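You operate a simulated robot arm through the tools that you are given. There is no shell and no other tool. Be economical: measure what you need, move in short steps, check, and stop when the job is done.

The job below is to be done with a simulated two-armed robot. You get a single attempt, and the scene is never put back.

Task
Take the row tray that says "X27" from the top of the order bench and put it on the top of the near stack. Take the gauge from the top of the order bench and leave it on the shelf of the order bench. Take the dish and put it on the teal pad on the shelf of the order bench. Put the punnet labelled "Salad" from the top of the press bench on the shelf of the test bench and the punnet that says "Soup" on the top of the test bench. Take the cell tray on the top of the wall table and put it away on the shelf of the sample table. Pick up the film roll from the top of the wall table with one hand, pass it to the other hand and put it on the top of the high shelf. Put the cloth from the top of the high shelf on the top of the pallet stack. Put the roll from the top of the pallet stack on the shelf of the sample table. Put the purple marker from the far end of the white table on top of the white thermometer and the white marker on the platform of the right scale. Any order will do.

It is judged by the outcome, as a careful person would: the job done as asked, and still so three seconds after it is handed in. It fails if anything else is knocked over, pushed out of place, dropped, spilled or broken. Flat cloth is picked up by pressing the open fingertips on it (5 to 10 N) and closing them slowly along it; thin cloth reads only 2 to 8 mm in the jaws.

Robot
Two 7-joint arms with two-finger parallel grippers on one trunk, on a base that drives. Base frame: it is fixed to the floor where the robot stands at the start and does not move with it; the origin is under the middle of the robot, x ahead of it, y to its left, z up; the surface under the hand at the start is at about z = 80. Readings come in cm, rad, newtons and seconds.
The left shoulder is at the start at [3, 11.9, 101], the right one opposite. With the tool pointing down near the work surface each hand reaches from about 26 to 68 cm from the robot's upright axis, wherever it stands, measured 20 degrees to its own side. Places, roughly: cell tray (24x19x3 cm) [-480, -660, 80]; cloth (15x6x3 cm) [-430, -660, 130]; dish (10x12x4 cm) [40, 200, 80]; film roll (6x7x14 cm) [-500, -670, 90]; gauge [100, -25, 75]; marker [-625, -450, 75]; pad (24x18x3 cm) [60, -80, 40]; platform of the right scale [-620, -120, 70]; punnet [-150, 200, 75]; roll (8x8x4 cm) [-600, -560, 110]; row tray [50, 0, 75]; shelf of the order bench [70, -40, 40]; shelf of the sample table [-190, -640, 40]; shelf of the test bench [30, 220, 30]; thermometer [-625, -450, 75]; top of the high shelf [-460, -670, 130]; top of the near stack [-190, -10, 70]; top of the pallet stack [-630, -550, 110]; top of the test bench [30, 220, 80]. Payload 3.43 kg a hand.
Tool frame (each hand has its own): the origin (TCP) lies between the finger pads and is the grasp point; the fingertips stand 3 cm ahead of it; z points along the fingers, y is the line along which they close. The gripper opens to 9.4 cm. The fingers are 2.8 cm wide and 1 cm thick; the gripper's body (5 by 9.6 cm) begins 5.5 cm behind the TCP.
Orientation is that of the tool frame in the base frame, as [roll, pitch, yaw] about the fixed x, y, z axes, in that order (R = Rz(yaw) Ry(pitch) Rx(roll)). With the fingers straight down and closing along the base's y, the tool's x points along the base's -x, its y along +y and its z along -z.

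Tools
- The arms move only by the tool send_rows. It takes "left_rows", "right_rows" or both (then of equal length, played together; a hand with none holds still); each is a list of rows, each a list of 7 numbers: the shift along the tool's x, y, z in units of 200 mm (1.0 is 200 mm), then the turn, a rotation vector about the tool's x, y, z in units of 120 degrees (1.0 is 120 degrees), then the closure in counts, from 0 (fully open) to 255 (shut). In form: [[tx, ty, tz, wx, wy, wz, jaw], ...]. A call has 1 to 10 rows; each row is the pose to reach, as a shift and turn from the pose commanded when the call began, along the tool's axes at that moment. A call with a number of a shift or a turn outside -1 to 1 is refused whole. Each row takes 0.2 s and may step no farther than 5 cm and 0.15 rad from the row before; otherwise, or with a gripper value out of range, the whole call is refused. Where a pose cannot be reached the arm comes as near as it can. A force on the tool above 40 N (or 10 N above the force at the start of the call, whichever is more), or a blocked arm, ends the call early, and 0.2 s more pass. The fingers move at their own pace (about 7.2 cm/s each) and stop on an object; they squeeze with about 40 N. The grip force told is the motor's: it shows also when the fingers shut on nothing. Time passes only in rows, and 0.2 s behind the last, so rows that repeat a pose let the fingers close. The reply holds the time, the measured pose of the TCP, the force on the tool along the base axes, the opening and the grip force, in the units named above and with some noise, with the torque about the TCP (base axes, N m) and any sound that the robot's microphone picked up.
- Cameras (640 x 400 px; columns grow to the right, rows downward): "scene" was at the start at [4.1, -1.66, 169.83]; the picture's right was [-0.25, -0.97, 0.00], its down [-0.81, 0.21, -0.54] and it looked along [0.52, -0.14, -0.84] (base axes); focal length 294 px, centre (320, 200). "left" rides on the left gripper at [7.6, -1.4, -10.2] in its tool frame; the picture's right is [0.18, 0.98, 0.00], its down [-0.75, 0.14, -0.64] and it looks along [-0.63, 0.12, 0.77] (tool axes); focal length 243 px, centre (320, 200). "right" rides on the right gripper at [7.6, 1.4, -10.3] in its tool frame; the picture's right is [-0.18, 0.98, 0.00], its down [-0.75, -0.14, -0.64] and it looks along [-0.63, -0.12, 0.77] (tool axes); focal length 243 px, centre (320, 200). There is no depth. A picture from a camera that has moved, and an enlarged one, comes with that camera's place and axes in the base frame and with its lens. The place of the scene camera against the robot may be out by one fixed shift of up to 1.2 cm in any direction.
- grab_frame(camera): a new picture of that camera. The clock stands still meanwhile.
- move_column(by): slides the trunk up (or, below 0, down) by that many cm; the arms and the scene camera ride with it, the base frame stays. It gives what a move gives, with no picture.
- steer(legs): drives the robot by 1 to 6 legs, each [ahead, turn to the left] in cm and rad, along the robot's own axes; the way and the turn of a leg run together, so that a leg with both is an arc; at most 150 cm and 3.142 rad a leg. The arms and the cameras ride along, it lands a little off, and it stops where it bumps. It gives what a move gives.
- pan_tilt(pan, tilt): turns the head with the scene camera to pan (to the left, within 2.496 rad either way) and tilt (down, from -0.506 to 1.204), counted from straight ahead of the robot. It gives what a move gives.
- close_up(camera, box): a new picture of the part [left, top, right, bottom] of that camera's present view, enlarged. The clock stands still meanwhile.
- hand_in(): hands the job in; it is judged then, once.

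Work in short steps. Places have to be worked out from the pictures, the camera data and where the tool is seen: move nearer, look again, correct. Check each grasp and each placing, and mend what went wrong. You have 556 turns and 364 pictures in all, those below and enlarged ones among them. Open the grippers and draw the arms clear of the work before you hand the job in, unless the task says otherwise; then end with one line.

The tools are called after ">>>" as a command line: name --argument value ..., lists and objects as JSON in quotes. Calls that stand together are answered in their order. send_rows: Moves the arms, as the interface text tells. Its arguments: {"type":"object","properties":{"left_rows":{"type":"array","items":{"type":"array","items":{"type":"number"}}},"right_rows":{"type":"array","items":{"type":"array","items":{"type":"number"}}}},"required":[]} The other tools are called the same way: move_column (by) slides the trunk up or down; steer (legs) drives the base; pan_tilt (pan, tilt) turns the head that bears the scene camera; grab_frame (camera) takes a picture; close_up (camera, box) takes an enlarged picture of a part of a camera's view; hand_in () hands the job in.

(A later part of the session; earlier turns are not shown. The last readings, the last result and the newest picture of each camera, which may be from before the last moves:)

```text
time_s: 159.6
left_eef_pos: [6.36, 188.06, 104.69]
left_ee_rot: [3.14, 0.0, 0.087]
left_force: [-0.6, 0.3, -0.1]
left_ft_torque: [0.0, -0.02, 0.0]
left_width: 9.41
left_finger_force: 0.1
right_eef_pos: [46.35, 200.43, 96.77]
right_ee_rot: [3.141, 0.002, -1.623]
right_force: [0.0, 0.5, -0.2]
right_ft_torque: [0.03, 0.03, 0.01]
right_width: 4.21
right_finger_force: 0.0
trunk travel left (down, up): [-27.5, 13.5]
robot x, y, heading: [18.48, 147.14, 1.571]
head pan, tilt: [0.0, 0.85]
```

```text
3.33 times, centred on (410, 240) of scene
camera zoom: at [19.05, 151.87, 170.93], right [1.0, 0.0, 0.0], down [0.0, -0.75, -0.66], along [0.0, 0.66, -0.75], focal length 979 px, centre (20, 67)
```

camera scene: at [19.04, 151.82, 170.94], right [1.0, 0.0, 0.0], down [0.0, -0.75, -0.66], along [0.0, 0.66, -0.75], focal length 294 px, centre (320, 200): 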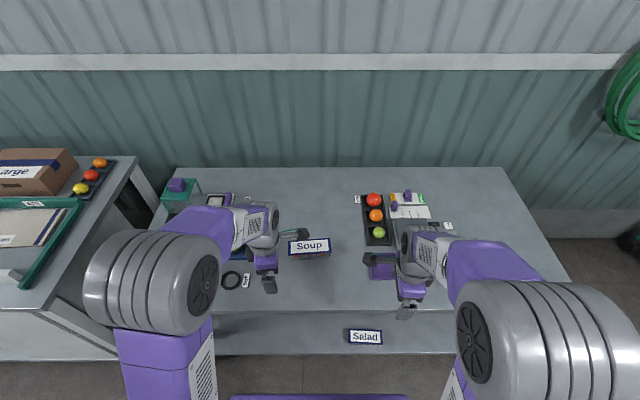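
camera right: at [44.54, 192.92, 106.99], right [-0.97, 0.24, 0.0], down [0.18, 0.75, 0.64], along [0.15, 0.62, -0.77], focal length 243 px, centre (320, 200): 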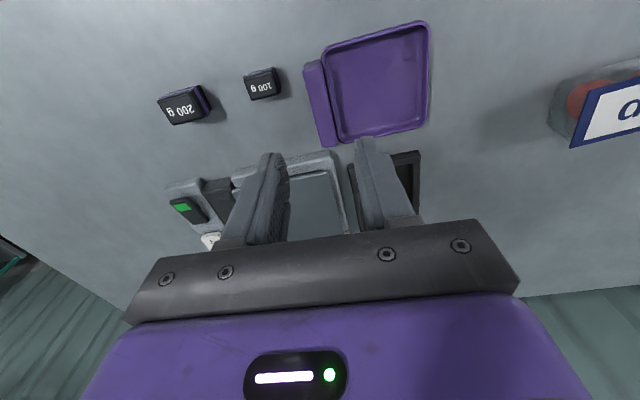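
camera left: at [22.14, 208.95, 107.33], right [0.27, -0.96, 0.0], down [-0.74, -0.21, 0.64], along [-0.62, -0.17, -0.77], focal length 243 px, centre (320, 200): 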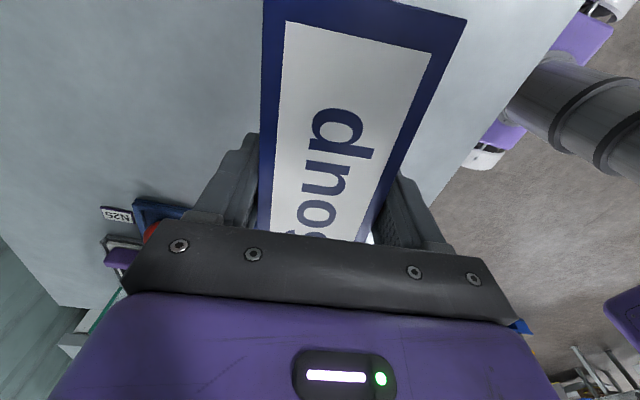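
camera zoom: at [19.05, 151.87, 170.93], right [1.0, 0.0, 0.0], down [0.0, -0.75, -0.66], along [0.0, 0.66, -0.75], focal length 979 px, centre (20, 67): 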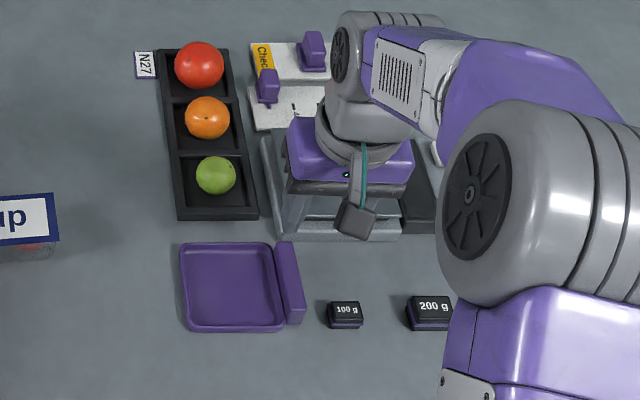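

The bar is right below the TCP. Shift 1 cm in y and descend to z≈86, then check.

>>> send_rows --right_rows '[[-0.05, 0, 0.15, 0, 0, 0.01, 140], [-0.05, 0, 0.3, 0, 0, 0.01, 140], [-0.05, 0, 0.45, 0, 0, 0.01, 140], [-0.05, 0, 0.53, 0, 0, 0.01, 140]]'

>>> grab_frame --camera "right"

```text
time_s: 160.6
left_eef_pos: [6.53, 188.06, 104.8]
left_ee_rot: [-3.141, 0.0, 0.087]
left_force: [-0.2, 0.3, -0.3]
left_ft_torque: [0.02, 0.0, -0.01]
left_width: 9.39
left_finger_force: 0.2
right_eef_pos: [46.33, 201.39, 86.29]
right_ee_rot: [-3.141, 0.001, -1.645]
right_force: [-0.5, 0.2, -0.3]
right_ft_torque: [0.01, 0.01, 0.01]
right_width: 4.22
right_finger_force: 0.0
trunk travel left (down, up): [-27.5, 13.5]
robot x, y, heading: [18.43, 147.11, 1.565]
head pan, tilt: [0.0, 0.85]
```

```text
290 pictures are left
camera right: at [44.42, 193.97, 96.4], right [-0.97, 0.26, 0.0], down [0.2, 0.74, 0.64], along [0.16, 0.62, -0.77], focal length 243 px, centre (320, 200)
```

right: 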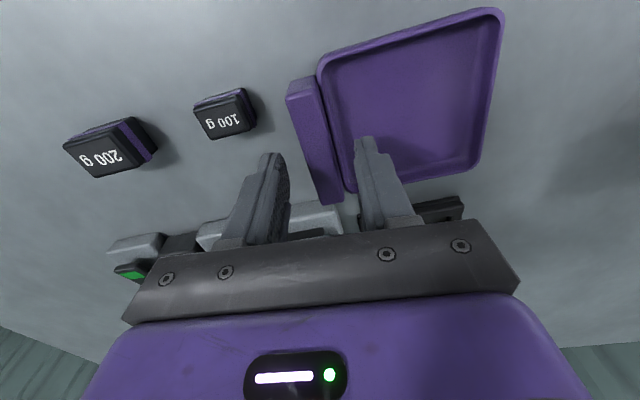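

Fingers straddle the bar and pan rim. Descend to z≈84.8 slowly.

>>> send_rows --right_rows '[[0, 0, 0.03, 0, 0, -0.015, 140], [0, 0, 0.055, 0, 0, -0.03, 140], [0, 0, 0.075, 0, 0, -0.03, 140]]'

>>> grab_frame --camera "right"

```text
time_s: 161.4
left_eef_pos: [6.38, 188.09, 104.61]
left_ee_rot: [-3.141, 0.001, 0.086]
left_force: [-0.2, -0.1, 0.2]
left_ft_torque: [-0.01, -0.02, -0.04]
left_width: 9.38
left_finger_force: 0.0
right_eef_pos: [46.34, 201.48, 84.76]
right_ee_rot: [3.142, 0.002, -1.582]
right_force: [-0.6, 0.3, -0.8]
right_ft_torque: [-0.01, -0.04, -0.03]
right_width: 4.25
right_finger_force: 0.1
trunk travel left (down, up): [-27.5, 13.5]
robot x, y, heading: [18.73, 146.85, 1.568]
head pan, tilt: [0.0, 0.85]
```

```text
289 pictures are left
camera right: at [44.88, 193.87, 94.94], right [-0.98, 0.19, 0.0], down [0.15, 0.75, 0.64], along [0.12, 0.63, -0.77], focal length 243 px, centre (320, 200)
```

right: 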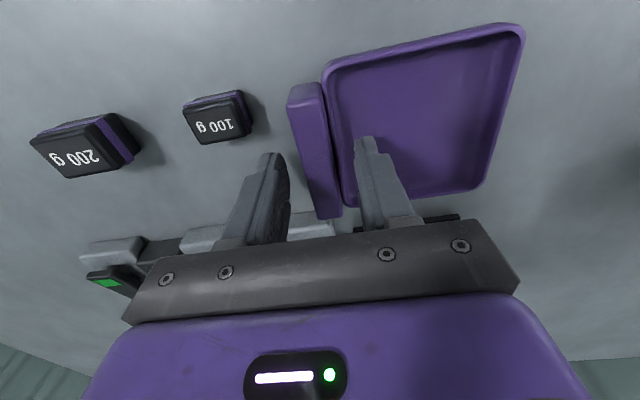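

Lower 4 mm more and close on the bar.

>>> send_rows --right_rows '[[0, 0, 0.02, 0, 0, 0, 140], [0, 0, 0.02, 0, 0, 0, 170], [0, 0, 0.02, 0, 0, 0, 190], [0, 0, 0.02, 0, 0, 0, 215], [0, 0, 0.02, 0, 0, 0, 235], [0, 0, 0.02, 0, 0, 0, 235]]'

>>> send_rows --right_rows '[[0, 0, -0.03, 0, 0, 0, 235], [0, 0, -0.1, 0, 0, 0, 235], [0, 0, -0.25, 0, 0, 0, 235], [0, 0, -0.4, 0, 0, 0, 235], [0, 0, -0.6, 0, 0, 0, 235], [0, 0, -0.8, 0, 0, 0, 235]]'

>>> grab_frame --camera "right"

>>> grab_frame --camera "scene"

```text
time_s: 162.8
left_eef_pos: [6.45, 188.04, 104.73]
left_ee_rot: [-3.141, 0.0, 0.089]
left_force: [-0.2, 0.6, -0.1]
left_ft_torque: [-0.02, -0.03, 0.02]
left_width: 9.41
left_finger_force: 0.0
right_eef_pos: [46.39, 201.38, 84.32]
right_ee_rot: [3.141, -0.001, -1.58]
right_force: [0.2, 0.4, 1.9]
right_ft_torque: [0.0, 0.25, -0.03]
right_width: 1.97
right_finger_force: 40.6
trunk travel left (down, up): [-27.5, 13.5]
robot x, y, heading: [18.41, 146.87, 1.567]
head pan, tilt: [0.0, 0.85]
```

```text
time_s: 164.2
left_eef_pos: [6.45, 187.96, 104.76]
left_ee_rot: [-3.141, -0.001, 0.088]
left_force: [0.5, 0.7, -1.1]
left_ft_torque: [-0.01, 0.03, -0.02]
left_width: 9.39
left_finger_force: 0.1
right_eef_pos: [46.27, 201.35, 100.29]
right_ee_rot: [3.14, 0.0, -1.581]
right_force: [0.3, -0.9, 0.1]
right_ft_torque: [0.04, 0.0, -0.01]
right_width: 1.99
right_finger_force: 40.3
trunk travel left (down, up): [-27.5, 13.5]
robot x, y, heading: [18.77, 147.25, 1.564]
head pan, tilt: [0.0, 0.85]
```

```text
288 pictures are left
camera right: at [44.83, 193.78, 110.44], right [-0.98, 0.19, 0.0], down [0.15, 0.75, 0.64], along [0.13, 0.63, -0.77], focal length 243 px, centre (320, 200)
```

right: 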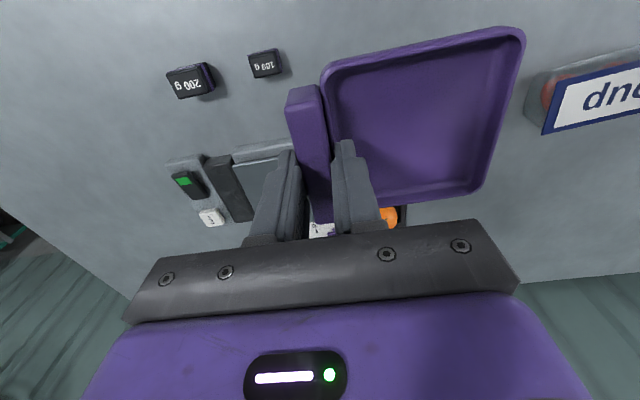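

```text
287 pictures are left
camera scene: at [19.0, 151.88, 170.93], right [1.0, 0.0, 0.0], down [0.0, -0.75, -0.66], along [0.0, 0.66, -0.75], focal length 294 px, centre (320, 200)
```

scene: 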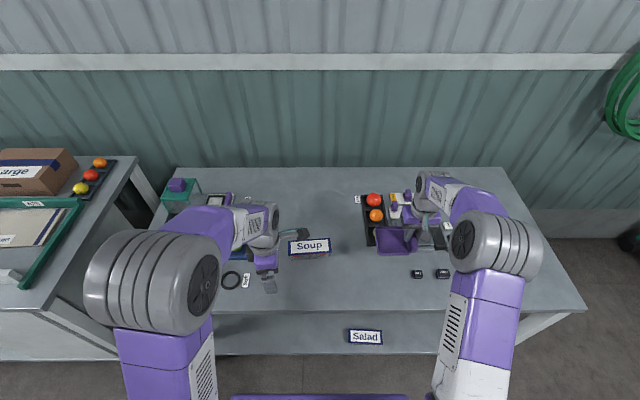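

Dish is held level. Draw it in and drive round to the near side of the order bench to look at the teal pad on the shelf.

>>> send_rows --right_rows '[[0.2, 0.05, -0.1, 0, 0, 0, 235], [0.4, 0.1, -0.2, 0, 0, 0, 235], [0.6, 0.15, -0.3, 0, 0, 0, 235], [0.7, 0.15, -0.3, 0, 0, 0, 235]]'

>>> steer --legs '[[-40, 0], [0, 2.927], [140, 0], [41, 0], [0, 1.786]]'

>>> pan_tilt --pan -0.1 --tilt 0.75

>>> grab_frame --camera "scene"

```text
time_s: 165.2
left_eef_pos: [6.54, 188.0, 104.75]
left_ee_rot: [3.141, 0.0, 0.086]
left_force: [0.5, -0.6, 0.3]
left_ft_torque: [0.01, 0.02, 0.0]
left_width: 9.41
left_finger_force: 0.1
right_eef_pos: [43.08, 187.38, 106.26]
right_ee_rot: [-3.141, -0.001, -1.58]
right_force: [0.1, -0.4, -0.3]
right_ft_torque: [-0.01, -0.01, 0.0]
right_width: 1.98
right_finger_force: 40.7
trunk travel left (down, up): [-27.5, 13.5]
robot x, y, heading: [18.49, 147.03, 1.566]
head pan, tilt: [0.0, 0.85]
```

```text
time_s: 187.5
left_eef_pos: [17.07, -56.86, 104.65]
left_ee_rot: [-3.141, 0.0, -1.494]
left_force: [0.6, 0.1, 0.1]
left_ft_torque: [0.0, -0.02, 0.03]
left_width: 9.4
left_finger_force: 0.0
right_eef_pos: [16.22, -93.47, 106.28]
right_ee_rot: [3.141, 0.0, 3.121]
right_force: [-0.4, -0.7, -1.0]
right_ft_torque: [0.0, -0.01, -0.02]
right_width: 1.95
right_finger_force: 40.3
trunk travel left (down, up): [-27.5, 13.5]
robot x, y, heading: [-24.11, -68.67, -0.016]
head pan, tilt: [0.0, 0.85]
```

```text
time_s: 188.2
left_eef_pos: [17.2, -56.9, 104.73]
left_ee_rot: [3.141, 0.001, -1.493]
left_force: [-0.6, 0.0, 1.0]
left_ft_torque: [0.02, -0.01, 0.0]
left_width: 9.39
left_finger_force: 0.0
right_eef_pos: [16.15, -93.51, 106.21]
right_ee_rot: [3.142, -0.001, 3.119]
right_force: [-0.2, -0.3, 0.2]
right_ft_torque: [-0.01, 0.0, 0.02]
right_width: 1.95
right_finger_force: 39.5
trunk travel left (down, up): [-27.5, 13.5]
robot x, y, heading: [-24.51, -68.31, -0.015]
head pan, tilt: [-0.099, 0.75]
```

```text
286 pictures are left
camera scene: at [-18.45, -69.35, 171.73], right [-0.11, -0.99, 0.0], down [-0.68, 0.08, -0.73], along [0.73, -0.08, -0.68], focal length 294 px, centre (320, 200)
```

scene: 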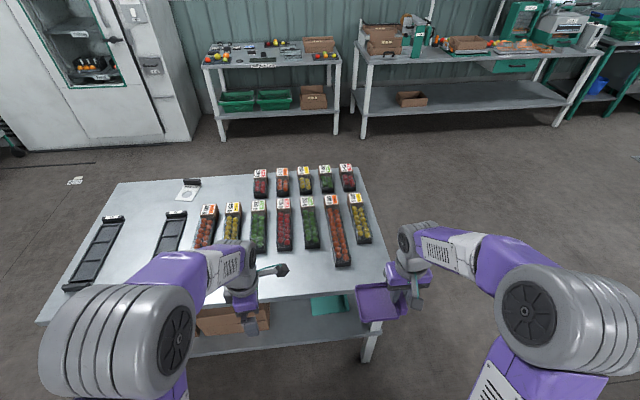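

The teal pad is near the front of the shelf (y≈-72…-91, front edge x≈44). A vertical hand would foul the bench top, so I'll set the dish down at the free front spot where X27 stood and regrasp it with the hand pitched forward. Drive there.

>>> steer --legs '[[0, 1.371], [75, 0], [0, -1.356]]'

>>> pan_tilt --pan -0.1 --tilt 0.95

>>> grab_frame --camera "scene"

```text
time_s: 198.9
left_eef_pos: [32.55, 17.02, 104.65]
left_ee_rot: [3.141, 0.0, -1.472]
left_force: [0.2, 0.4, -0.1]
left_ft_torque: [0.01, 0.0, -0.01]
left_width: 9.41
left_finger_force: 0.1
right_eef_pos: [32.27, -19.82, 106.24]
right_ee_rot: [3.141, 0.0, -3.14]
right_force: [-0.3, 0.1, 0.3]
right_ft_torque: [0.0, 0.0, 0.01]
right_width: 1.95
right_finger_force: 39.7
trunk travel left (down, up): [-27.5, 13.5]
robot x, y, heading: [-8.5, 4.63, 0.008]
head pan, tilt: [-0.099, 0.75]
```

```text
time_s: 199.7
left_eef_pos: [32.52, 16.96, 104.8]
left_ee_rot: [-3.14, 0.0, -1.474]
left_force: [0.8, 0.9, -0.1]
left_ft_torque: [0.0, 0.03, 0.0]
left_width: 9.39
left_finger_force: 0.0
right_eef_pos: [32.32, -19.66, 106.24]
right_ee_rot: [3.141, 0.0, -3.14]
right_force: [-0.1, 0.3, 0.0]
right_ft_torque: [-0.01, -0.03, -0.02]
right_width: 1.95
right_finger_force: 40.0
trunk travel left (down, up): [-27.5, 13.5]
robot x, y, heading: [-8.09, 4.31, 0.011]
head pan, tilt: [-0.099, 0.949]
```

```text
285 pictures are left
camera scene: at [-3.73, 3.71, 170.18], right [-0.09, -1.0, 0.0], down [-0.81, 0.07, -0.58], along [0.58, -0.05, -0.81], focal length 294 px, centre (320, 200)
```

scene: 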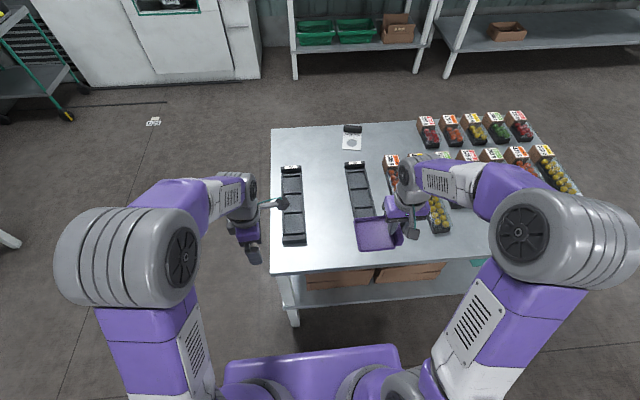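

Gap between the trays is free. Move the dish over (42,-5) and lower it.

>>> send_rows --right_rows '[[-0.13, 0.125, 0, 0, 0, 0, 235], [-0.27, 0.25, 0, 0, 0, 0, 235], [-0.4, 0.375, 0, 0, 0, 0, 235], [-0.535, 0.5, 0, 0, 0, 0, 235], [-0.535, 0.5, 0.2, 0, 0, 0, 235], [-0.535, 0.5, 0.4, 0, 0, 0, 235], [-0.535, 0.5, 0.6, 0, 0, 0, 235], [-0.535, 0.5, 0.8, 0, 0, 0, 235], [-0.535, 0.5, 0.9, 0, 0, 0, 235]]'

>>> grab_frame --camera "scene"

```text
time_s: 201.7
left_eef_pos: [32.55, 16.9, 104.69]
left_ee_rot: [3.142, 0.001, -1.472]
left_force: [0.1, 0.1, -0.4]
left_ft_torque: [0.02, 0.01, 0.0]
left_width: 9.39
left_finger_force: 0.0
right_eef_pos: [43.16, -9.81, 88.24]
right_ee_rot: [-3.141, 0.001, 3.141]
right_force: [-0.1, -0.6, 0.3]
right_ft_torque: [-0.02, 0.0, -0.02]
right_width: 1.94
right_finger_force: 39.8
trunk travel left (down, up): [-27.5, 13.5]
robot x, y, heading: [-8.53, 4.01, 0.008]
head pan, tilt: [-0.099, 0.949]
```

```text
284 pictures are left
camera scene: at [-3.72, 3.71, 170.18], right [-0.09, -1.0, 0.0], down [-0.81, 0.07, -0.58], along [0.58, -0.05, -0.81], focal length 294 px, centre (320, 200)
```

scene: 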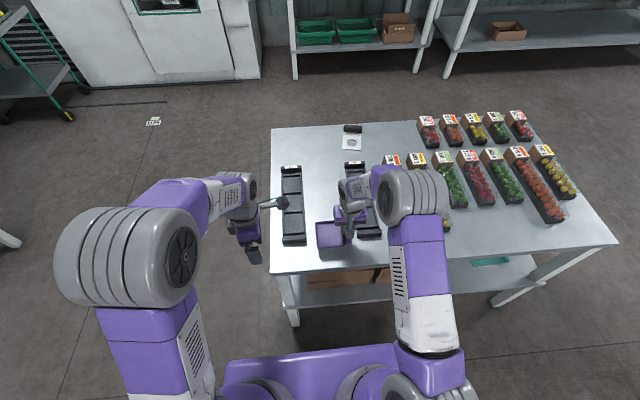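

Dish is in the gap with clearance. Lower to contact (expected TCP ≈84.3).

>>> send_rows --right_rows '[[0, 0, 0.08, 0, 0, 0, 235], [0, 0, 0.15, 0, 0, 0, 235], [0, 0, 0.18, 0, 0, 0, 235], [0, 0, 0.195, 0, 0, 0, 235], [0, 0, 0.205, 0, 0, 0, 235]]'

```text
time_s: 202.9
left_eef_pos: [32.49, 16.9, 104.83]
left_ee_rot: [3.14, 0.0, -1.474]
left_force: [0.4, 0.0, 0.9]
left_ft_torque: [0.01, 0.02, 0.01]
left_width: 9.39
left_finger_force: 0.0
right_eef_pos: [43.02, -9.78, 84.26]
right_ee_rot: [-3.141, 0.001, 3.141]
right_force: [-1.5, -3.1, 14.0]
right_ft_torque: [0.41, 0.44, 0.11]
right_width: 1.96
right_finger_force: 39.8
trunk travel left (down, up): [-27.5, 13.5]
robot x, y, heading: [-8.02, 4.32, 0.009]
head pan, tilt: [-0.099, 0.949]
```

Open, raise 11 cm, and pitch the hand forward 50°.

>>> send_rows --right_rows '[[0, 0, 0, 0, 0, 0, 180], [0, 0, 0, 0, 0, 0, 140], [0, 0, 0, 0, 0, 0, 140], [0, 0, -0.1, 0, 0, 0, 140], [0, 0, -0.3, 0, 0, 0, 140], [0, 0, -0.5, 0, 0, 0, 140], [0, 0, -0.6, 0, 0, 0, 140]]'

>>> send_rows --right_rows '[[0, 0, 0, 0, -0.07, 0, 140], [0, 0, 0, 0, -0.14, 0, 140], [0, 0, 0, 0, -0.21, 0, 140], [0, 0, 0, 0, -0.28, 0, 140], [0, 0, 0, 0, -0.35, 0, 140], [0, 0, 0, 0, -0.4167, 0, 140], [0, 0, 0, 0, -0.4167, 0, 140]]'

>>> grab_frame --camera "right"

>>> grab_frame --camera "scene"

```text
time_s: 204.5
left_eef_pos: [32.57, 16.86, 104.77]
left_ee_rot: [3.14, 0.001, -1.474]
left_force: [0.2, 0.5, 0.2]
left_ft_torque: [0.04, 0.04, 0.0]
left_width: 9.39
left_finger_force: 0.1
right_eef_pos: [43.05, -9.71, 96.09]
right_ee_rot: [-3.141, -0.001, 3.141]
right_force: [-0.5, -1.0, -0.8]
right_ft_torque: [-0.02, -0.02, 0.0]
right_width: 4.27
right_finger_force: 0.3
trunk travel left (down, up): [-27.5, 13.5]
robot x, y, heading: [-8.25, 4.2, 0.006]
head pan, tilt: [-0.099, 0.949]
```

```text
time_s: 206.1
left_eef_pos: [32.45, 16.96, 104.77]
left_ee_rot: [3.141, 0.0, -1.474]
left_force: [-0.3, -0.5, 0.4]
left_ft_torque: [-0.03, 0.0, -0.01]
left_width: 9.37
left_finger_force: 0.1
right_eef_pos: [42.92, -9.79, 96.08]
right_ee_rot: [-3.141, 0.872, -3.14]
right_force: [-0.8, -0.7, 0.5]
right_ft_torque: [-0.02, -0.01, 0.01]
right_width: 4.22
right_finger_force: 0.1
trunk travel left (down, up): [-27.5, 13.5]
robot x, y, heading: [-8.14, 4.02, 0.008]
head pan, tilt: [-0.099, 0.949]
```

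```text
283 pictures are left
camera right: at [30.35, -8.32, 96.84], right [0.12, 0.98, 0.14], down [-0.01, -0.14, 0.99], along [0.99, -0.12, -0.01], focal length 243 px, centre (320, 200)
```

right: 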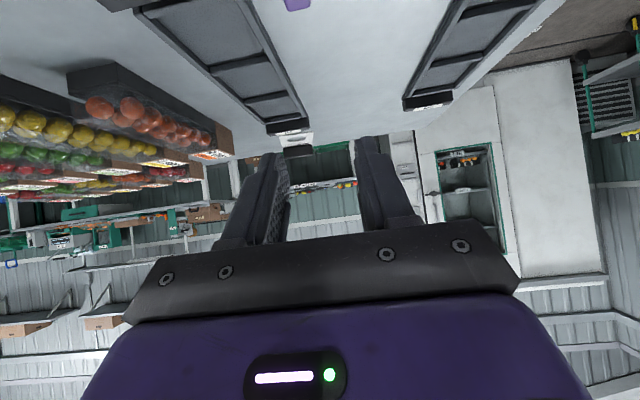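

```text
282 pictures are left
camera scene: at [-3.74, 3.7, 170.18], right [-0.09, -1.0, 0.0], down [-0.81, 0.07, -0.58], along [0.58, -0.05, -0.81], focal length 294 px, centre (320, 200)
```

scene: 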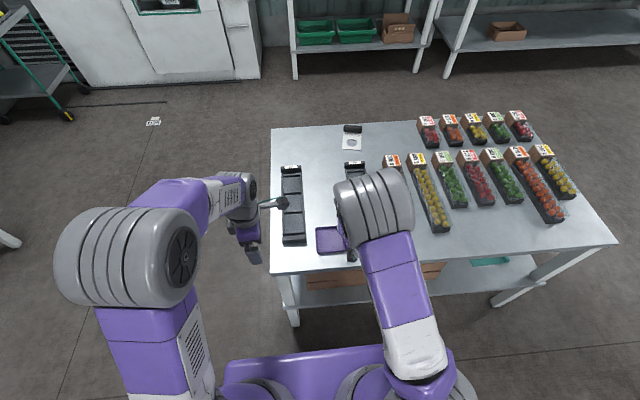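

Pitched grip ready (camera now at hand level). Descend toward the bar in steps.

>>> send_rows --right_rows '[[0.1, 0, 0.07, 0, 0, 0, 140], [0.2, 0, 0.14, 0, 0, 0, 140], [0.3, 0, 0.21, 0, 0, 0, 140], [0.37, 0, 0.258, 0, 0, 0, 140]]'

>>> grab_frame --camera "right"

>>> close_up --camera "scene" --box '[270, 160, 430, 290]'

```text
time_s: 207.1
left_eef_pos: [32.55, 16.96, 104.73]
left_ee_rot: [3.141, 0.0, -1.473]
left_force: [0.6, -0.3, 0.3]
left_ft_torque: [-0.04, -0.01, 0.02]
left_width: 9.39
left_finger_force: 0.1
right_eef_pos: [42.25, -9.69, 87.17]
right_ee_rot: [3.14, 0.873, -3.141]
right_force: [-0.1, 0.0, 0.4]
right_ft_torque: [-0.04, -0.03, -0.03]
right_width: 4.26
right_finger_force: 0.0
trunk travel left (down, up): [-27.5, 13.5]
robot x, y, heading: [-8.2, 4.28, 0.013]
head pan, tilt: [-0.099, 0.949]
```

```text
281 pictures are left
camera right: at [29.53, -8.27, 87.9], right [0.12, 0.98, 0.14], down [-0.01, -0.14, 0.99], along [0.99, -0.12, -0.01], focal length 243 px, centre (320, 200)
```

right: 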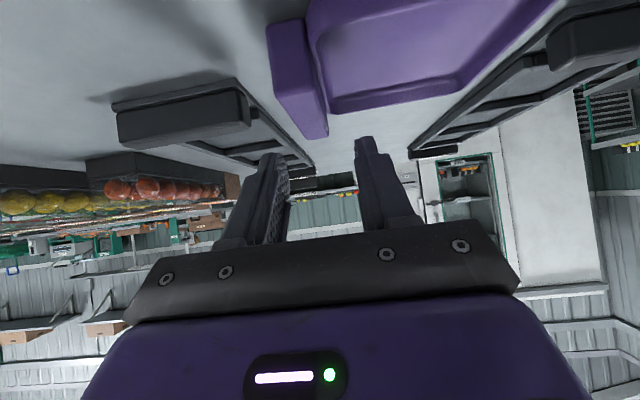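

```text
3.08 times, centred on (350, 225) of scene
camera zoom: at [-3.71, 3.69, 170.18], right [-0.09, -1.0, 0.0], down [-0.81, 0.07, -0.58], along [0.58, -0.05, -0.81], focal length 904 px, centre (228, 123)
```

zoom: 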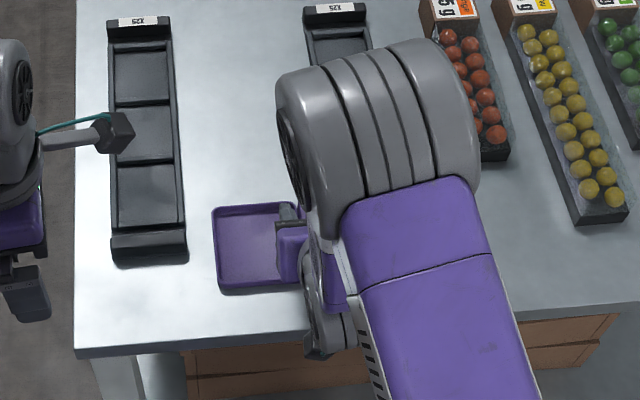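

Bar is between the fingers. Descend the last 3.3 cm, then close.

>>> send_rows --right_rows '[[0.05, 0, 0.03, 0, 0, 0, 140], [0.09, 0, 0.06, 0, 0, 0, 140], [0.125, 0, 0.085, 0, 0, 0, 140], [0.125, 0, 0.085, 0, 0, 0, 140]]'

>>> grab_frame --camera "right"

```text
time_s: 208.1
left_eef_pos: [32.56, 17.04, 104.72]
left_ee_rot: [-3.141, -0.002, -1.472]
left_force: [0.5, -1.1, 0.6]
left_ft_torque: [0.01, -0.02, 0.0]
left_width: 9.41
left_finger_force: 0.0
right_eef_pos: [41.9, -9.61, 84.12]
right_ee_rot: [3.141, 0.872, -3.138]
right_force: [-0.7, -0.5, 0.4]
right_ft_torque: [0.02, -0.01, -0.01]
right_width: 4.23
right_finger_force: 0.0
trunk travel left (down, up): [-27.5, 13.5]
robot x, y, heading: [-8.41, 4.26, 0.005]
head pan, tilt: [-0.099, 0.949]
```

```text
279 pictures are left
camera right: at [29.19, -8.27, 84.85], right [0.12, 0.98, 0.14], down [-0.01, -0.14, 0.99], along [0.99, -0.12, -0.01], focal length 243 px, centre (320, 200)
```

right: 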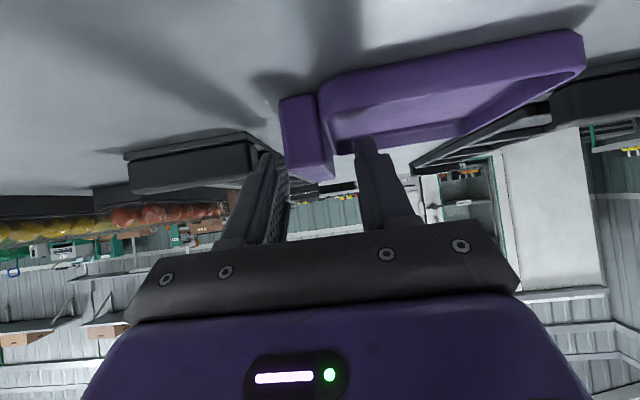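

Close on the bar and lift a little to test.

>>> send_rows --right_rows '[[0, 0, 0, 0, 0, 0, 160], [0, 0, 0, 0, 0, 0, 180], [0, 0, 0, 0, 0, 0, 205], [0, 0, 0, 0, 0, 0, 235], [0, 0, 0, 0, 0, 0, 235]]'

>>> send_rows --right_rows '[[-0.04, 0, -0.03, 0, 0, 0, 235], [-0.1, 0, -0.085, 0, 0, 0, 235], [-0.2, 0, -0.17, 0, 0, 0, 235], [-0.3, 0, -0.25, 0, 0, 0, 235], [-0.3, 0, -0.25, 0, 0, 0, 235]]'

>>> grab_frame --camera "right"

>>> close_up --camera "scene" --box '[270, 160, 430, 290]'

```text
time_s: 209.3
left_eef_pos: [32.59, 16.99, 104.85]
left_ee_rot: [3.141, -0.001, -1.475]
left_force: [-0.9, -0.1, -0.7]
left_ft_torque: [0.01, 0.0, 0.0]
left_width: 9.42
left_finger_force: 0.1
right_eef_pos: [41.98, -9.61, 84.08]
right_ee_rot: [-3.141, 0.874, 3.141]
right_force: [-0.8, 0.2, 2.8]
right_ft_torque: [0.35, -0.02, 0.14]
right_width: 2.09
right_finger_force: 39.8
trunk travel left (down, up): [-27.5, 13.5]
robot x, y, heading: [-8.79, 4.06, 0.01]
head pan, tilt: [-0.099, 0.949]
```

```text
time_s: 210.5
left_eef_pos: [32.64, 17.0, 104.79]
left_ee_rot: [-3.141, 0.001, -1.472]
left_force: [0.3, -0.2, -0.1]
left_ft_torque: [-0.03, 0.01, -0.01]
left_width: 9.43
left_finger_force: 0.1
right_eef_pos: [42.04, -9.68, 92.04]
right_ee_rot: [3.141, 0.871, -3.139]
right_force: [0.5, -0.4, -0.3]
right_ft_torque: [0.01, 0.0, 0.02]
right_width: 2.08
right_finger_force: 40.0
trunk travel left (down, up): [-27.5, 13.5]
robot x, y, heading: [-7.86, 4.24, 0.004]
head pan, tilt: [-0.099, 0.949]
```

```text
278 pictures are left
camera right: at [29.29, -8.19, 92.74], right [0.12, 0.98, 0.14], down [-0.01, -0.14, 0.99], along [0.99, -0.12, -0.01], focal length 243 px, centre (320, 200)
```

right: 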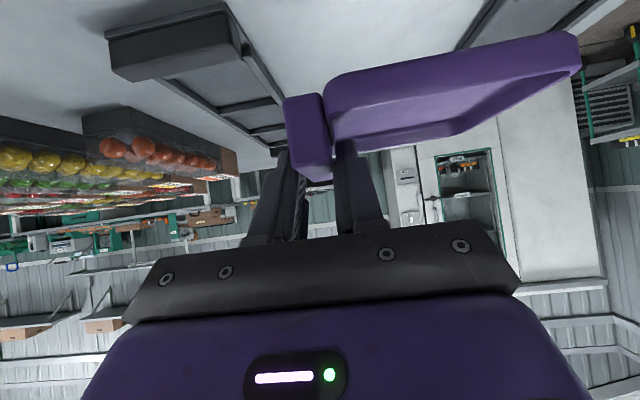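

```text
3.08 times, centred on (350, 225) of scene
camera zoom: at [-3.68, 3.72, 170.18], right [-0.09, -1.0, 0.0], down [-0.81, 0.07, -0.58], along [0.58, -0.05, -0.81], focal length 904 px, centre (228, 123)
```

zoom: 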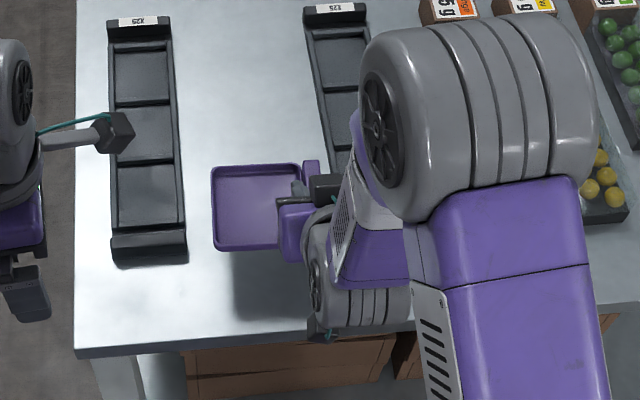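

Dish is held level with the pitched hand (contact height 4.1 cm above a surface). Back up and drive to in front of the pad.

>>> steer --legs '[[-22, 0], [0, -1.58], [71, 0], [0, 1.58]]'

>>> move_column --by -27

>>> pan_tilt --pan -0.1 --tilt 0.75

>>> grab_frame --camera "scene"

>>> grab_frame --camera "right"

```text
time_s: 223.3
left_eef_pos: [10.86, -53.5, 104.76]
left_ee_rot: [-3.141, 0.0, -1.457]
left_force: [0.6, 0.2, 1.2]
left_ft_torque: [-0.01, 0.02, 0.02]
left_width: 9.38
left_finger_force: 0.0
right_eef_pos: [20.52, -79.84, 92.06]
right_ee_rot: [3.141, 0.873, -3.125]
right_force: [0.9, -0.2, 0.2]
right_ft_torque: [0.0, -0.02, 0.04]
right_width: 2.09
right_finger_force: 40.0
trunk travel left (down, up): [-27.5, 13.5]
robot x, y, heading: [-29.68, -66.79, 0.024]
head pan, tilt: [-0.099, 0.949]
```

```text
time_s: 226.1
left_eef_pos: [10.77, -53.41, 77.72]
left_ee_rot: [3.141, 0.002, -1.457]
left_force: [-0.7, 0.4, -0.2]
left_ft_torque: [0.02, -0.02, 0.01]
left_width: 9.39
left_finger_force: 0.1
right_eef_pos: [20.63, -79.92, 65.13]
right_ee_rot: [3.141, 0.873, -3.125]
right_force: [0.3, -0.6, -0.8]
right_ft_torque: [0.0, -0.01, -0.02]
right_width: 2.1
right_finger_force: 40.0
trunk travel left (down, up): [-0.5, 40.5]
robot x, y, heading: [-30.2, -66.5, 0.025]
head pan, tilt: [-0.099, 0.949]
```

```text
time_s: 226.8
left_eef_pos: [10.9, -53.43, 77.79]
left_ee_rot: [3.14, -0.001, -1.457]
left_force: [0.2, -0.2, 0.6]
left_ft_torque: [0.0, -0.03, 0.01]
left_width: 9.4
left_finger_force: 0.0
right_eef_pos: [20.65, -80.02, 64.93]
right_ee_rot: [3.14, 0.871, -3.126]
right_force: [0.0, 0.8, 0.4]
right_ft_torque: [-0.02, 0.04, -0.03]
right_width: 2.09
right_finger_force: 40.0
trunk travel left (down, up): [-0.5, 40.5]
robot x, y, heading: [-30.09, -66.78, 0.022]
head pan, tilt: [-0.099, 0.75]
```

```text
276 pictures are left
camera scene: at [-24.26, -67.3, 144.73], right [-0.08, -1.0, 0.0], down [-0.68, 0.05, -0.73], along [0.73, -0.06, -0.68], focal length 294 px, centre (320, 200)
```

scene: 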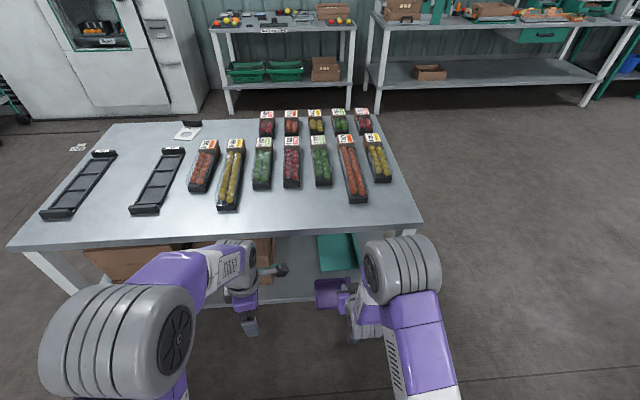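

```text
275 pictures are left
camera right: at [7.91, -78.66, 65.74], right [0.1, 0.98, 0.14], down [-0.01, -0.14, 0.99], along [0.99, -0.1, -0.01], focal length 243 px, centre (320, 200)
```

right: 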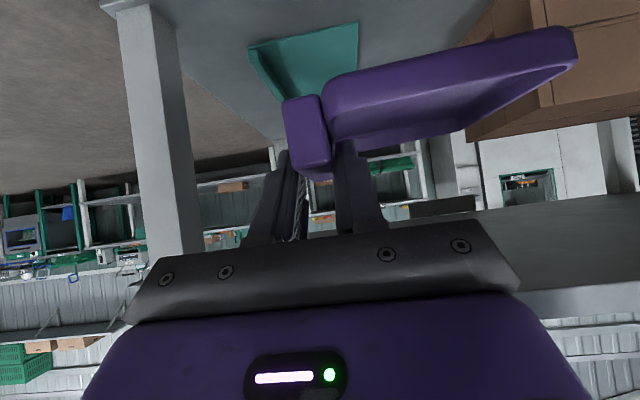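

The pad spans x≈44–68, y≈-73…-90, and I can see under the bench clearly. I lower the dish to TCP z≈48 and shift right 7.4 cm, then look.

>>> send_rows --right_rows '[[0.13, -0.09, 0.11, 0, 0, 0, 235], [0.26, -0.18, 0.22, 0, 0, 0, 235], [0.39, -0.27, 0.33, 0, 0, 0, 235], [0.52, -0.37, 0.44, 0, 0, 0, 235], [0.651, -0.37, 0.547, 0, 0, 0, 235], [0.651, -0.37, 0.547, 0, 0, 0, 235]]'

>>> grab_frame --camera "right"

>>> grab_frame --camera "scene"

```text
time_s: 228.2
left_eef_pos: [10.79, -53.42, 77.79]
left_ee_rot: [-3.141, 0.001, -1.458]
left_force: [0.7, -0.6, -1.1]
left_ft_torque: [0.0, -0.01, 0.01]
left_width: 9.4
left_finger_force: 0.1
right_eef_pos: [20.7, -87.43, 47.92]
right_ee_rot: [-3.141, 0.874, -3.126]
right_force: [1.3, -0.3, -0.3]
right_ft_torque: [0.01, -0.03, 0.04]
right_width: 2.07
right_finger_force: 39.8
trunk travel left (down, up): [-0.5, 40.5]
robot x, y, heading: [-29.95, -66.63, 0.022]
head pan, tilt: [-0.099, 0.75]
```

```text
274 pictures are left
camera right: at [8.06, -86.09, 48.68], right [0.1, 0.98, 0.14], down [-0.01, -0.14, 0.99], along [0.99, -0.1, -0.01], focal length 243 px, centre (320, 200)
```

right: 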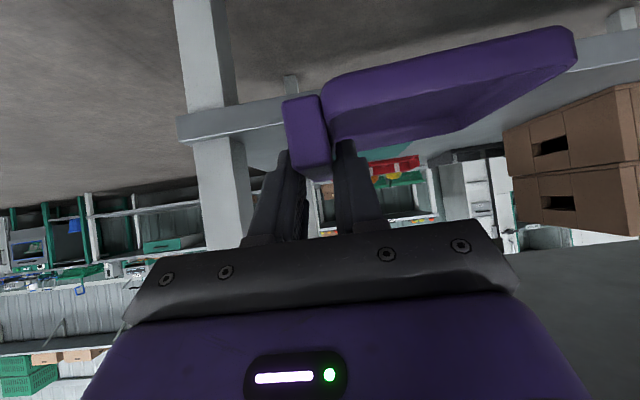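

```text
273 pictures are left
camera scene: at [-24.26, -67.3, 144.74], right [-0.08, -1.0, 0.0], down [-0.68, 0.05, -0.73], along [0.73, -0.06, -0.68], focal length 294 px, centre (320, 200)
```

scene: 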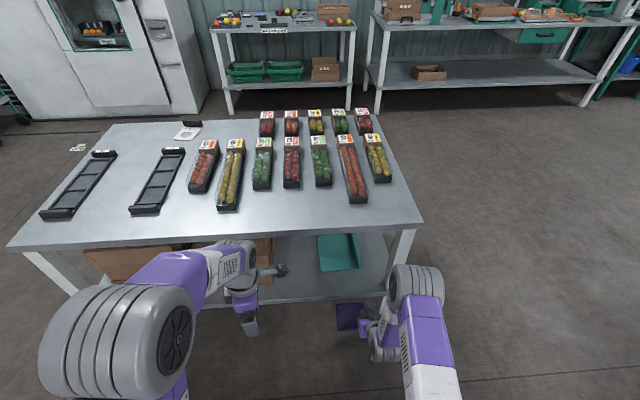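

The elbow rides too far forward for driving in; I back up 16 cm and extend the arm the same amount so the elbow stays outside the bench.

>>> steer --legs '[[-16, 0]]'

>>> send_rows --right_rows '[[-0.18, 0, 0.16, 0, 0, 0, 235], [-0.31, 0, 0.31, 0, 0, 0, 235], [-0.44, 0, 0.46, 0, 0, 0, 235], [-0.56, 0, 0.6, 0, 0, 0, 235], [-0.56, 0, 0.6, 0, 0, 0, 235]]'

>>> grab_frame --camera "scene"

```text
time_s: 229.6
left_eef_pos: [-5.21, -53.83, 77.75]
left_ee_rot: [3.14, 0.001, -1.456]
left_force: [-1.7, -1.2, 0.8]
left_ft_torque: [0.0, 0.0, 0.0]
left_width: 9.4
left_finger_force: 0.0
right_eef_pos: [4.67, -87.78, 47.98]
right_ee_rot: [-3.141, 0.873, -3.125]
right_force: [0.2, 1.0, 0.3]
right_ft_torque: [-0.05, -0.02, -0.04]
right_width: 2.09
right_finger_force: 39.9
trunk travel left (down, up): [-0.5, 40.5]
robot x, y, heading: [-45.75, -67.06, 0.026]
head pan, tilt: [-0.099, 0.75]
```

```text
time_s: 230.8
left_eef_pos: [-5.2, -53.81, 77.77]
left_ee_rot: [3.141, 0.0, -1.457]
left_force: [0.1, 0.3, -0.7]
left_ft_torque: [0.06, 0.01, 0.0]
left_width: 9.4
left_finger_force: 0.1
right_eef_pos: [21.17, -87.4, 48.91]
right_ee_rot: [3.141, 0.871, -3.127]
right_force: [0.0, 0.4, -0.1]
right_ft_torque: [-0.02, -0.01, -0.01]
right_width: 2.11
right_finger_force: 39.7
trunk travel left (down, up): [-0.5, 40.5]
robot x, y, heading: [-45.92, -67.08, 0.017]
head pan, tilt: [-0.099, 0.75]
```

```text
272 pictures are left
camera scene: at [-40.25, -67.66, 144.73], right [-0.08, -1.0, 0.0], down [-0.68, 0.05, -0.73], along [0.73, -0.06, -0.68], focal length 294 px, centre (320, 200)
```

scene: 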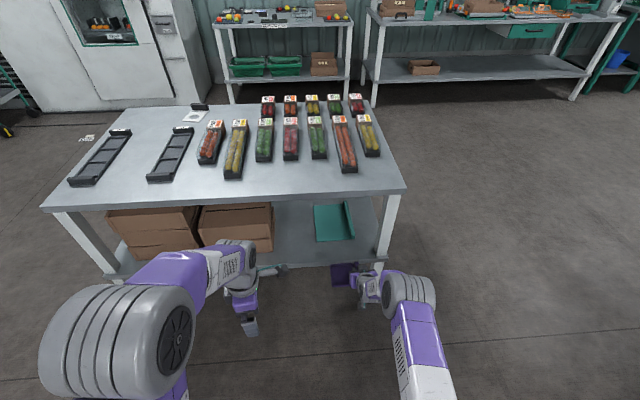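

Arm extends fine. Enlarge the pad to understand its shape.

>>> close_up --camera "scene" --box '[270, 180, 430, 300]'

>>> grab_frame --camera "right"

```text
3.33 times, centred on (350, 240) of scene
camera zoom: at [-40.25, -67.66, 144.73], right [-0.08, -1.0, 0.0], down [-0.68, 0.05, -0.73], along [0.73, -0.06, -0.68], focal length 979 px, centre (220, 67)
```

zoom: 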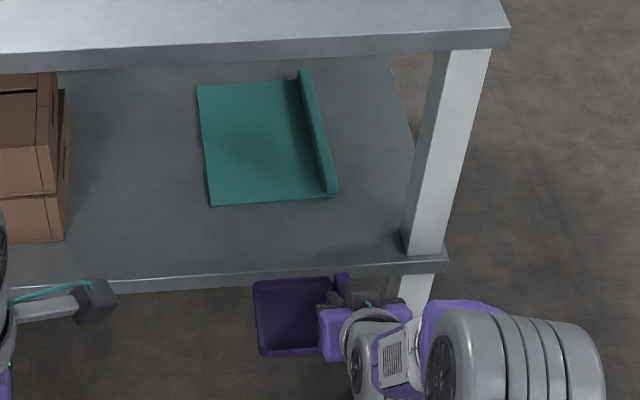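

```text
270 pictures are left
camera right: at [8.53, -86.13, 49.63], right [0.1, 0.98, 0.14], down [0.0, -0.14, 0.99], along [0.99, -0.1, -0.01], focal length 243 px, centre (320, 200)
```

right: 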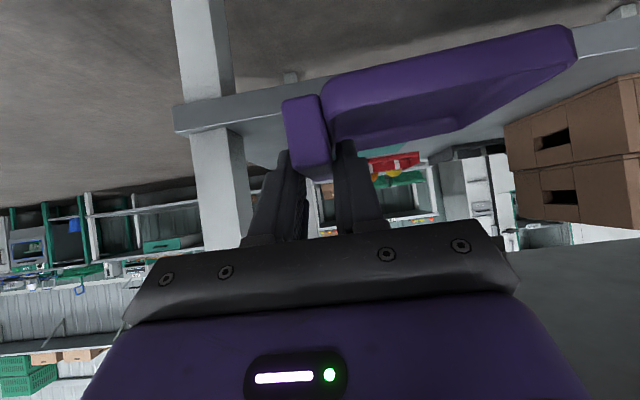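

The pad is flat from y≈-73 to -88.8 with a raised lip on its right. I aim the dish centre at (53,-79.7). Adjust and drive in 20 cm, then check.

>>> send_rows --right_rows '[[-0.038, 0.1, -0.032, 0, 0, 0, 235], [-0.038, 0.1, -0.032, 0, 0, 0, 235]]'

>>> steer --legs '[[20, 0]]'

>>> grab_frame --camera "right"

>>> grab_frame --camera "scene"

```text
time_s: 231.4
left_eef_pos: [-5.18, -53.8, 77.69]
left_ee_rot: [-3.141, -0.001, -1.457]
left_force: [-0.1, -0.1, 1.0]
left_ft_torque: [0.01, -0.05, -0.01]
left_width: 9.42
left_finger_force: 0.1
right_eef_pos: [21.33, -85.44, 49.97]
right_ee_rot: [3.141, 0.873, -3.126]
right_force: [1.0, -0.2, -0.4]
right_ft_torque: [0.02, 0.01, 0.0]
right_width: 2.1
right_finger_force: 40.0
trunk travel left (down, up): [-0.5, 40.5]
robot x, y, heading: [-45.61, -67.05, 0.025]
head pan, tilt: [-0.099, 0.75]
```

```text
time_s: 233.0
left_eef_pos: [14.82, -53.32, 77.65]
left_ee_rot: [-3.141, 0.0, -1.457]
left_force: [0.6, -0.7, 1.0]
left_ft_torque: [0.02, 0.03, 0.0]
left_width: 9.4
left_finger_force: 0.1
right_eef_pos: [41.15, -84.97, 49.93]
right_ee_rot: [-3.141, 0.873, -3.125]
right_force: [0.2, -0.9, -0.5]
right_ft_torque: [0.01, 0.01, -0.01]
right_width: 2.1
right_finger_force: 40.4
trunk travel left (down, up): [-0.5, 40.5]
robot x, y, heading: [-25.84, -66.6, 0.025]
head pan, tilt: [-0.099, 0.75]
```

```text
269 pictures are left
camera right: at [28.4, -83.66, 50.65], right [0.1, 0.98, 0.14], down [0.0, -0.14, 0.99], along [0.99, -0.1, -0.01], focal length 243 px, centre (320, 200)
```

right: 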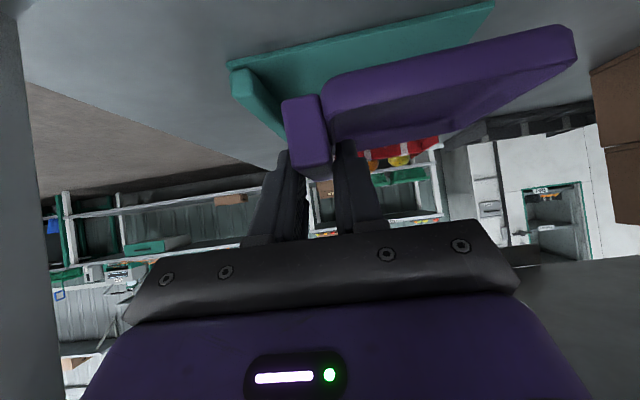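

```text
268 pictures are left
camera scene: at [-20.32, -67.21, 144.73], right [-0.08, -1.0, 0.0], down [-0.68, 0.05, -0.73], along [0.73, -0.06, -0.68], focal length 294 px, centre (320, 200)
```

scene: 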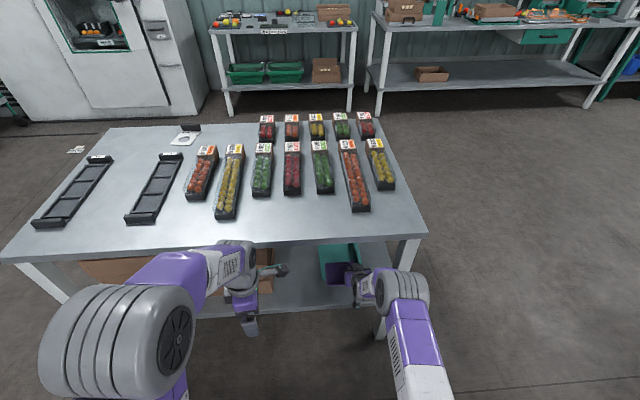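

The elbow joint would come too close to the bench leg when going straight in. I'll back out and approach at an angle (heading ≈-0.33) with the wrist yawed back to keep the dish square; left hand goes up out of the way.

>>> steer --legs '[[-32, 0]]'

>>> send_rows --left_rows '[[0, 0, -0.2, 0, 0, 0, 0], [0, 0, -0.4, 0, 0, 0, 0], [0, 0, -0.6, 0, 0, 0, 0], [0, 0, -0.8, 0, 0, 0, 0], [0, 0, -1.0, 0, 0, 0, 0]]'

>>> send_rows --left_rows '[[0, 0.2, -0.1, 0, 0, 0, 0], [0, 0.35, -0.2, 0, 0, 0, 0], [0, 0.45, -0.3, 0, 0, 0, 0], [0, 0.45, -0.4, 0, 0, 0, 0], [0, 0.45, -0.5, 0, 0, 0, 0]]'

>>> steer --legs '[[0, 1.267], [37.8, 0], [0, -1.622]]'

>>> grab_frame --camera "scene"

```text
time_s: 235.1
left_eef_pos: [-17.01, -54.24, 77.76]
left_ee_rot: [-3.141, 0.0, -1.459]
left_force: [-0.7, 0.0, 0.7]
left_ft_torque: [0.0, 0.01, -0.01]
left_width: 9.39
left_finger_force: 0.0
right_eef_pos: [9.18, -85.76, 49.98]
right_ee_rot: [-3.14, 0.873, -3.127]
right_force: [0.1, -0.7, 0.3]
right_ft_torque: [-0.01, 0.01, -0.02]
right_width: 2.1
right_finger_force: 40.5
trunk travel left (down, up): [-0.5, 40.5]
robot x, y, heading: [-58.01, -67.32, 0.022]
head pan, tilt: [-0.099, 0.75]
```

```text
time_s: 236.3
left_eef_pos: [-17.08, -54.12, 97.63]
left_ee_rot: [3.141, 0.001, -1.462]
left_force: [-0.4, 0.7, 0.5]
left_ft_torque: [-0.01, 0.02, 0.02]
left_width: 9.39
left_finger_force: 0.0
right_eef_pos: [9.31, -85.79, 50.0]
right_ee_rot: [-3.14, 0.871, -3.128]
right_force: [0.2, 0.3, -0.2]
right_ft_torque: [0.01, 0.02, 0.0]
right_width: 2.06
right_finger_force: 40.6
trunk travel left (down, up): [-0.5, 40.5]
robot x, y, heading: [-58.0, -67.05, 0.022]
head pan, tilt: [-0.099, 0.75]
```

```text
time_s: 237.5
left_eef_pos: [-26.09, -55.3, 107.77]
left_ee_rot: [3.141, 0.001, -1.458]
left_force: [-0.6, 0.3, -0.2]
left_ft_torque: [-0.01, 0.01, 0.0]
left_width: 9.37
left_finger_force: 0.0
right_eef_pos: [9.28, -85.85, 49.93]
right_ee_rot: [3.141, 0.873, -3.126]
right_force: [0.6, 0.7, -0.6]
right_ft_torque: [0.01, 0.0, 0.01]
right_width: 2.1
right_finger_force: 39.9
trunk travel left (down, up): [-0.5, 40.5]
robot x, y, heading: [-58.32, -67.49, 0.023]
head pan, tilt: [-0.099, 0.75]
```

```text
time_s: 247.0
left_eef_pos: [-13.31, -30.17, 107.66]
left_ee_rot: [3.141, -0.002, -1.807]
left_force: [-0.5, -1.2, 0.1]
left_ft_torque: [0.02, 0.02, 0.01]
left_width: 9.39
left_finger_force: 0.0
right_eef_pos: [9.51, -70.89, 49.98]
right_ee_rot: [-3.141, 0.873, 2.808]
right_force: [0.8, -0.5, -0.9]
right_ft_torque: [-0.04, 0.02, -0.02]
right_width: 2.1
right_finger_force: 40.5
trunk travel left (down, up): [-0.5, 40.5]
robot x, y, heading: [-47.25, -30.73, -0.326]
head pan, tilt: [-0.099, 0.75]
```

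```text
267 pictures are left
camera scene: at [-42.18, -33.13, 144.73], right [-0.41, -0.91, 0.0], down [-0.62, 0.28, -0.73], along [0.67, -0.3, -0.68], focal length 294 px, centre (320, 200)
```

scene: 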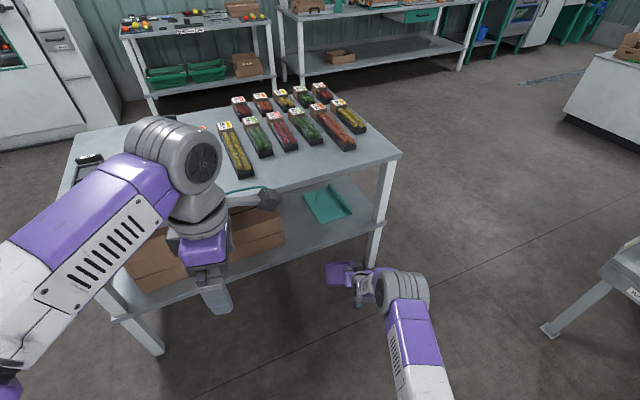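

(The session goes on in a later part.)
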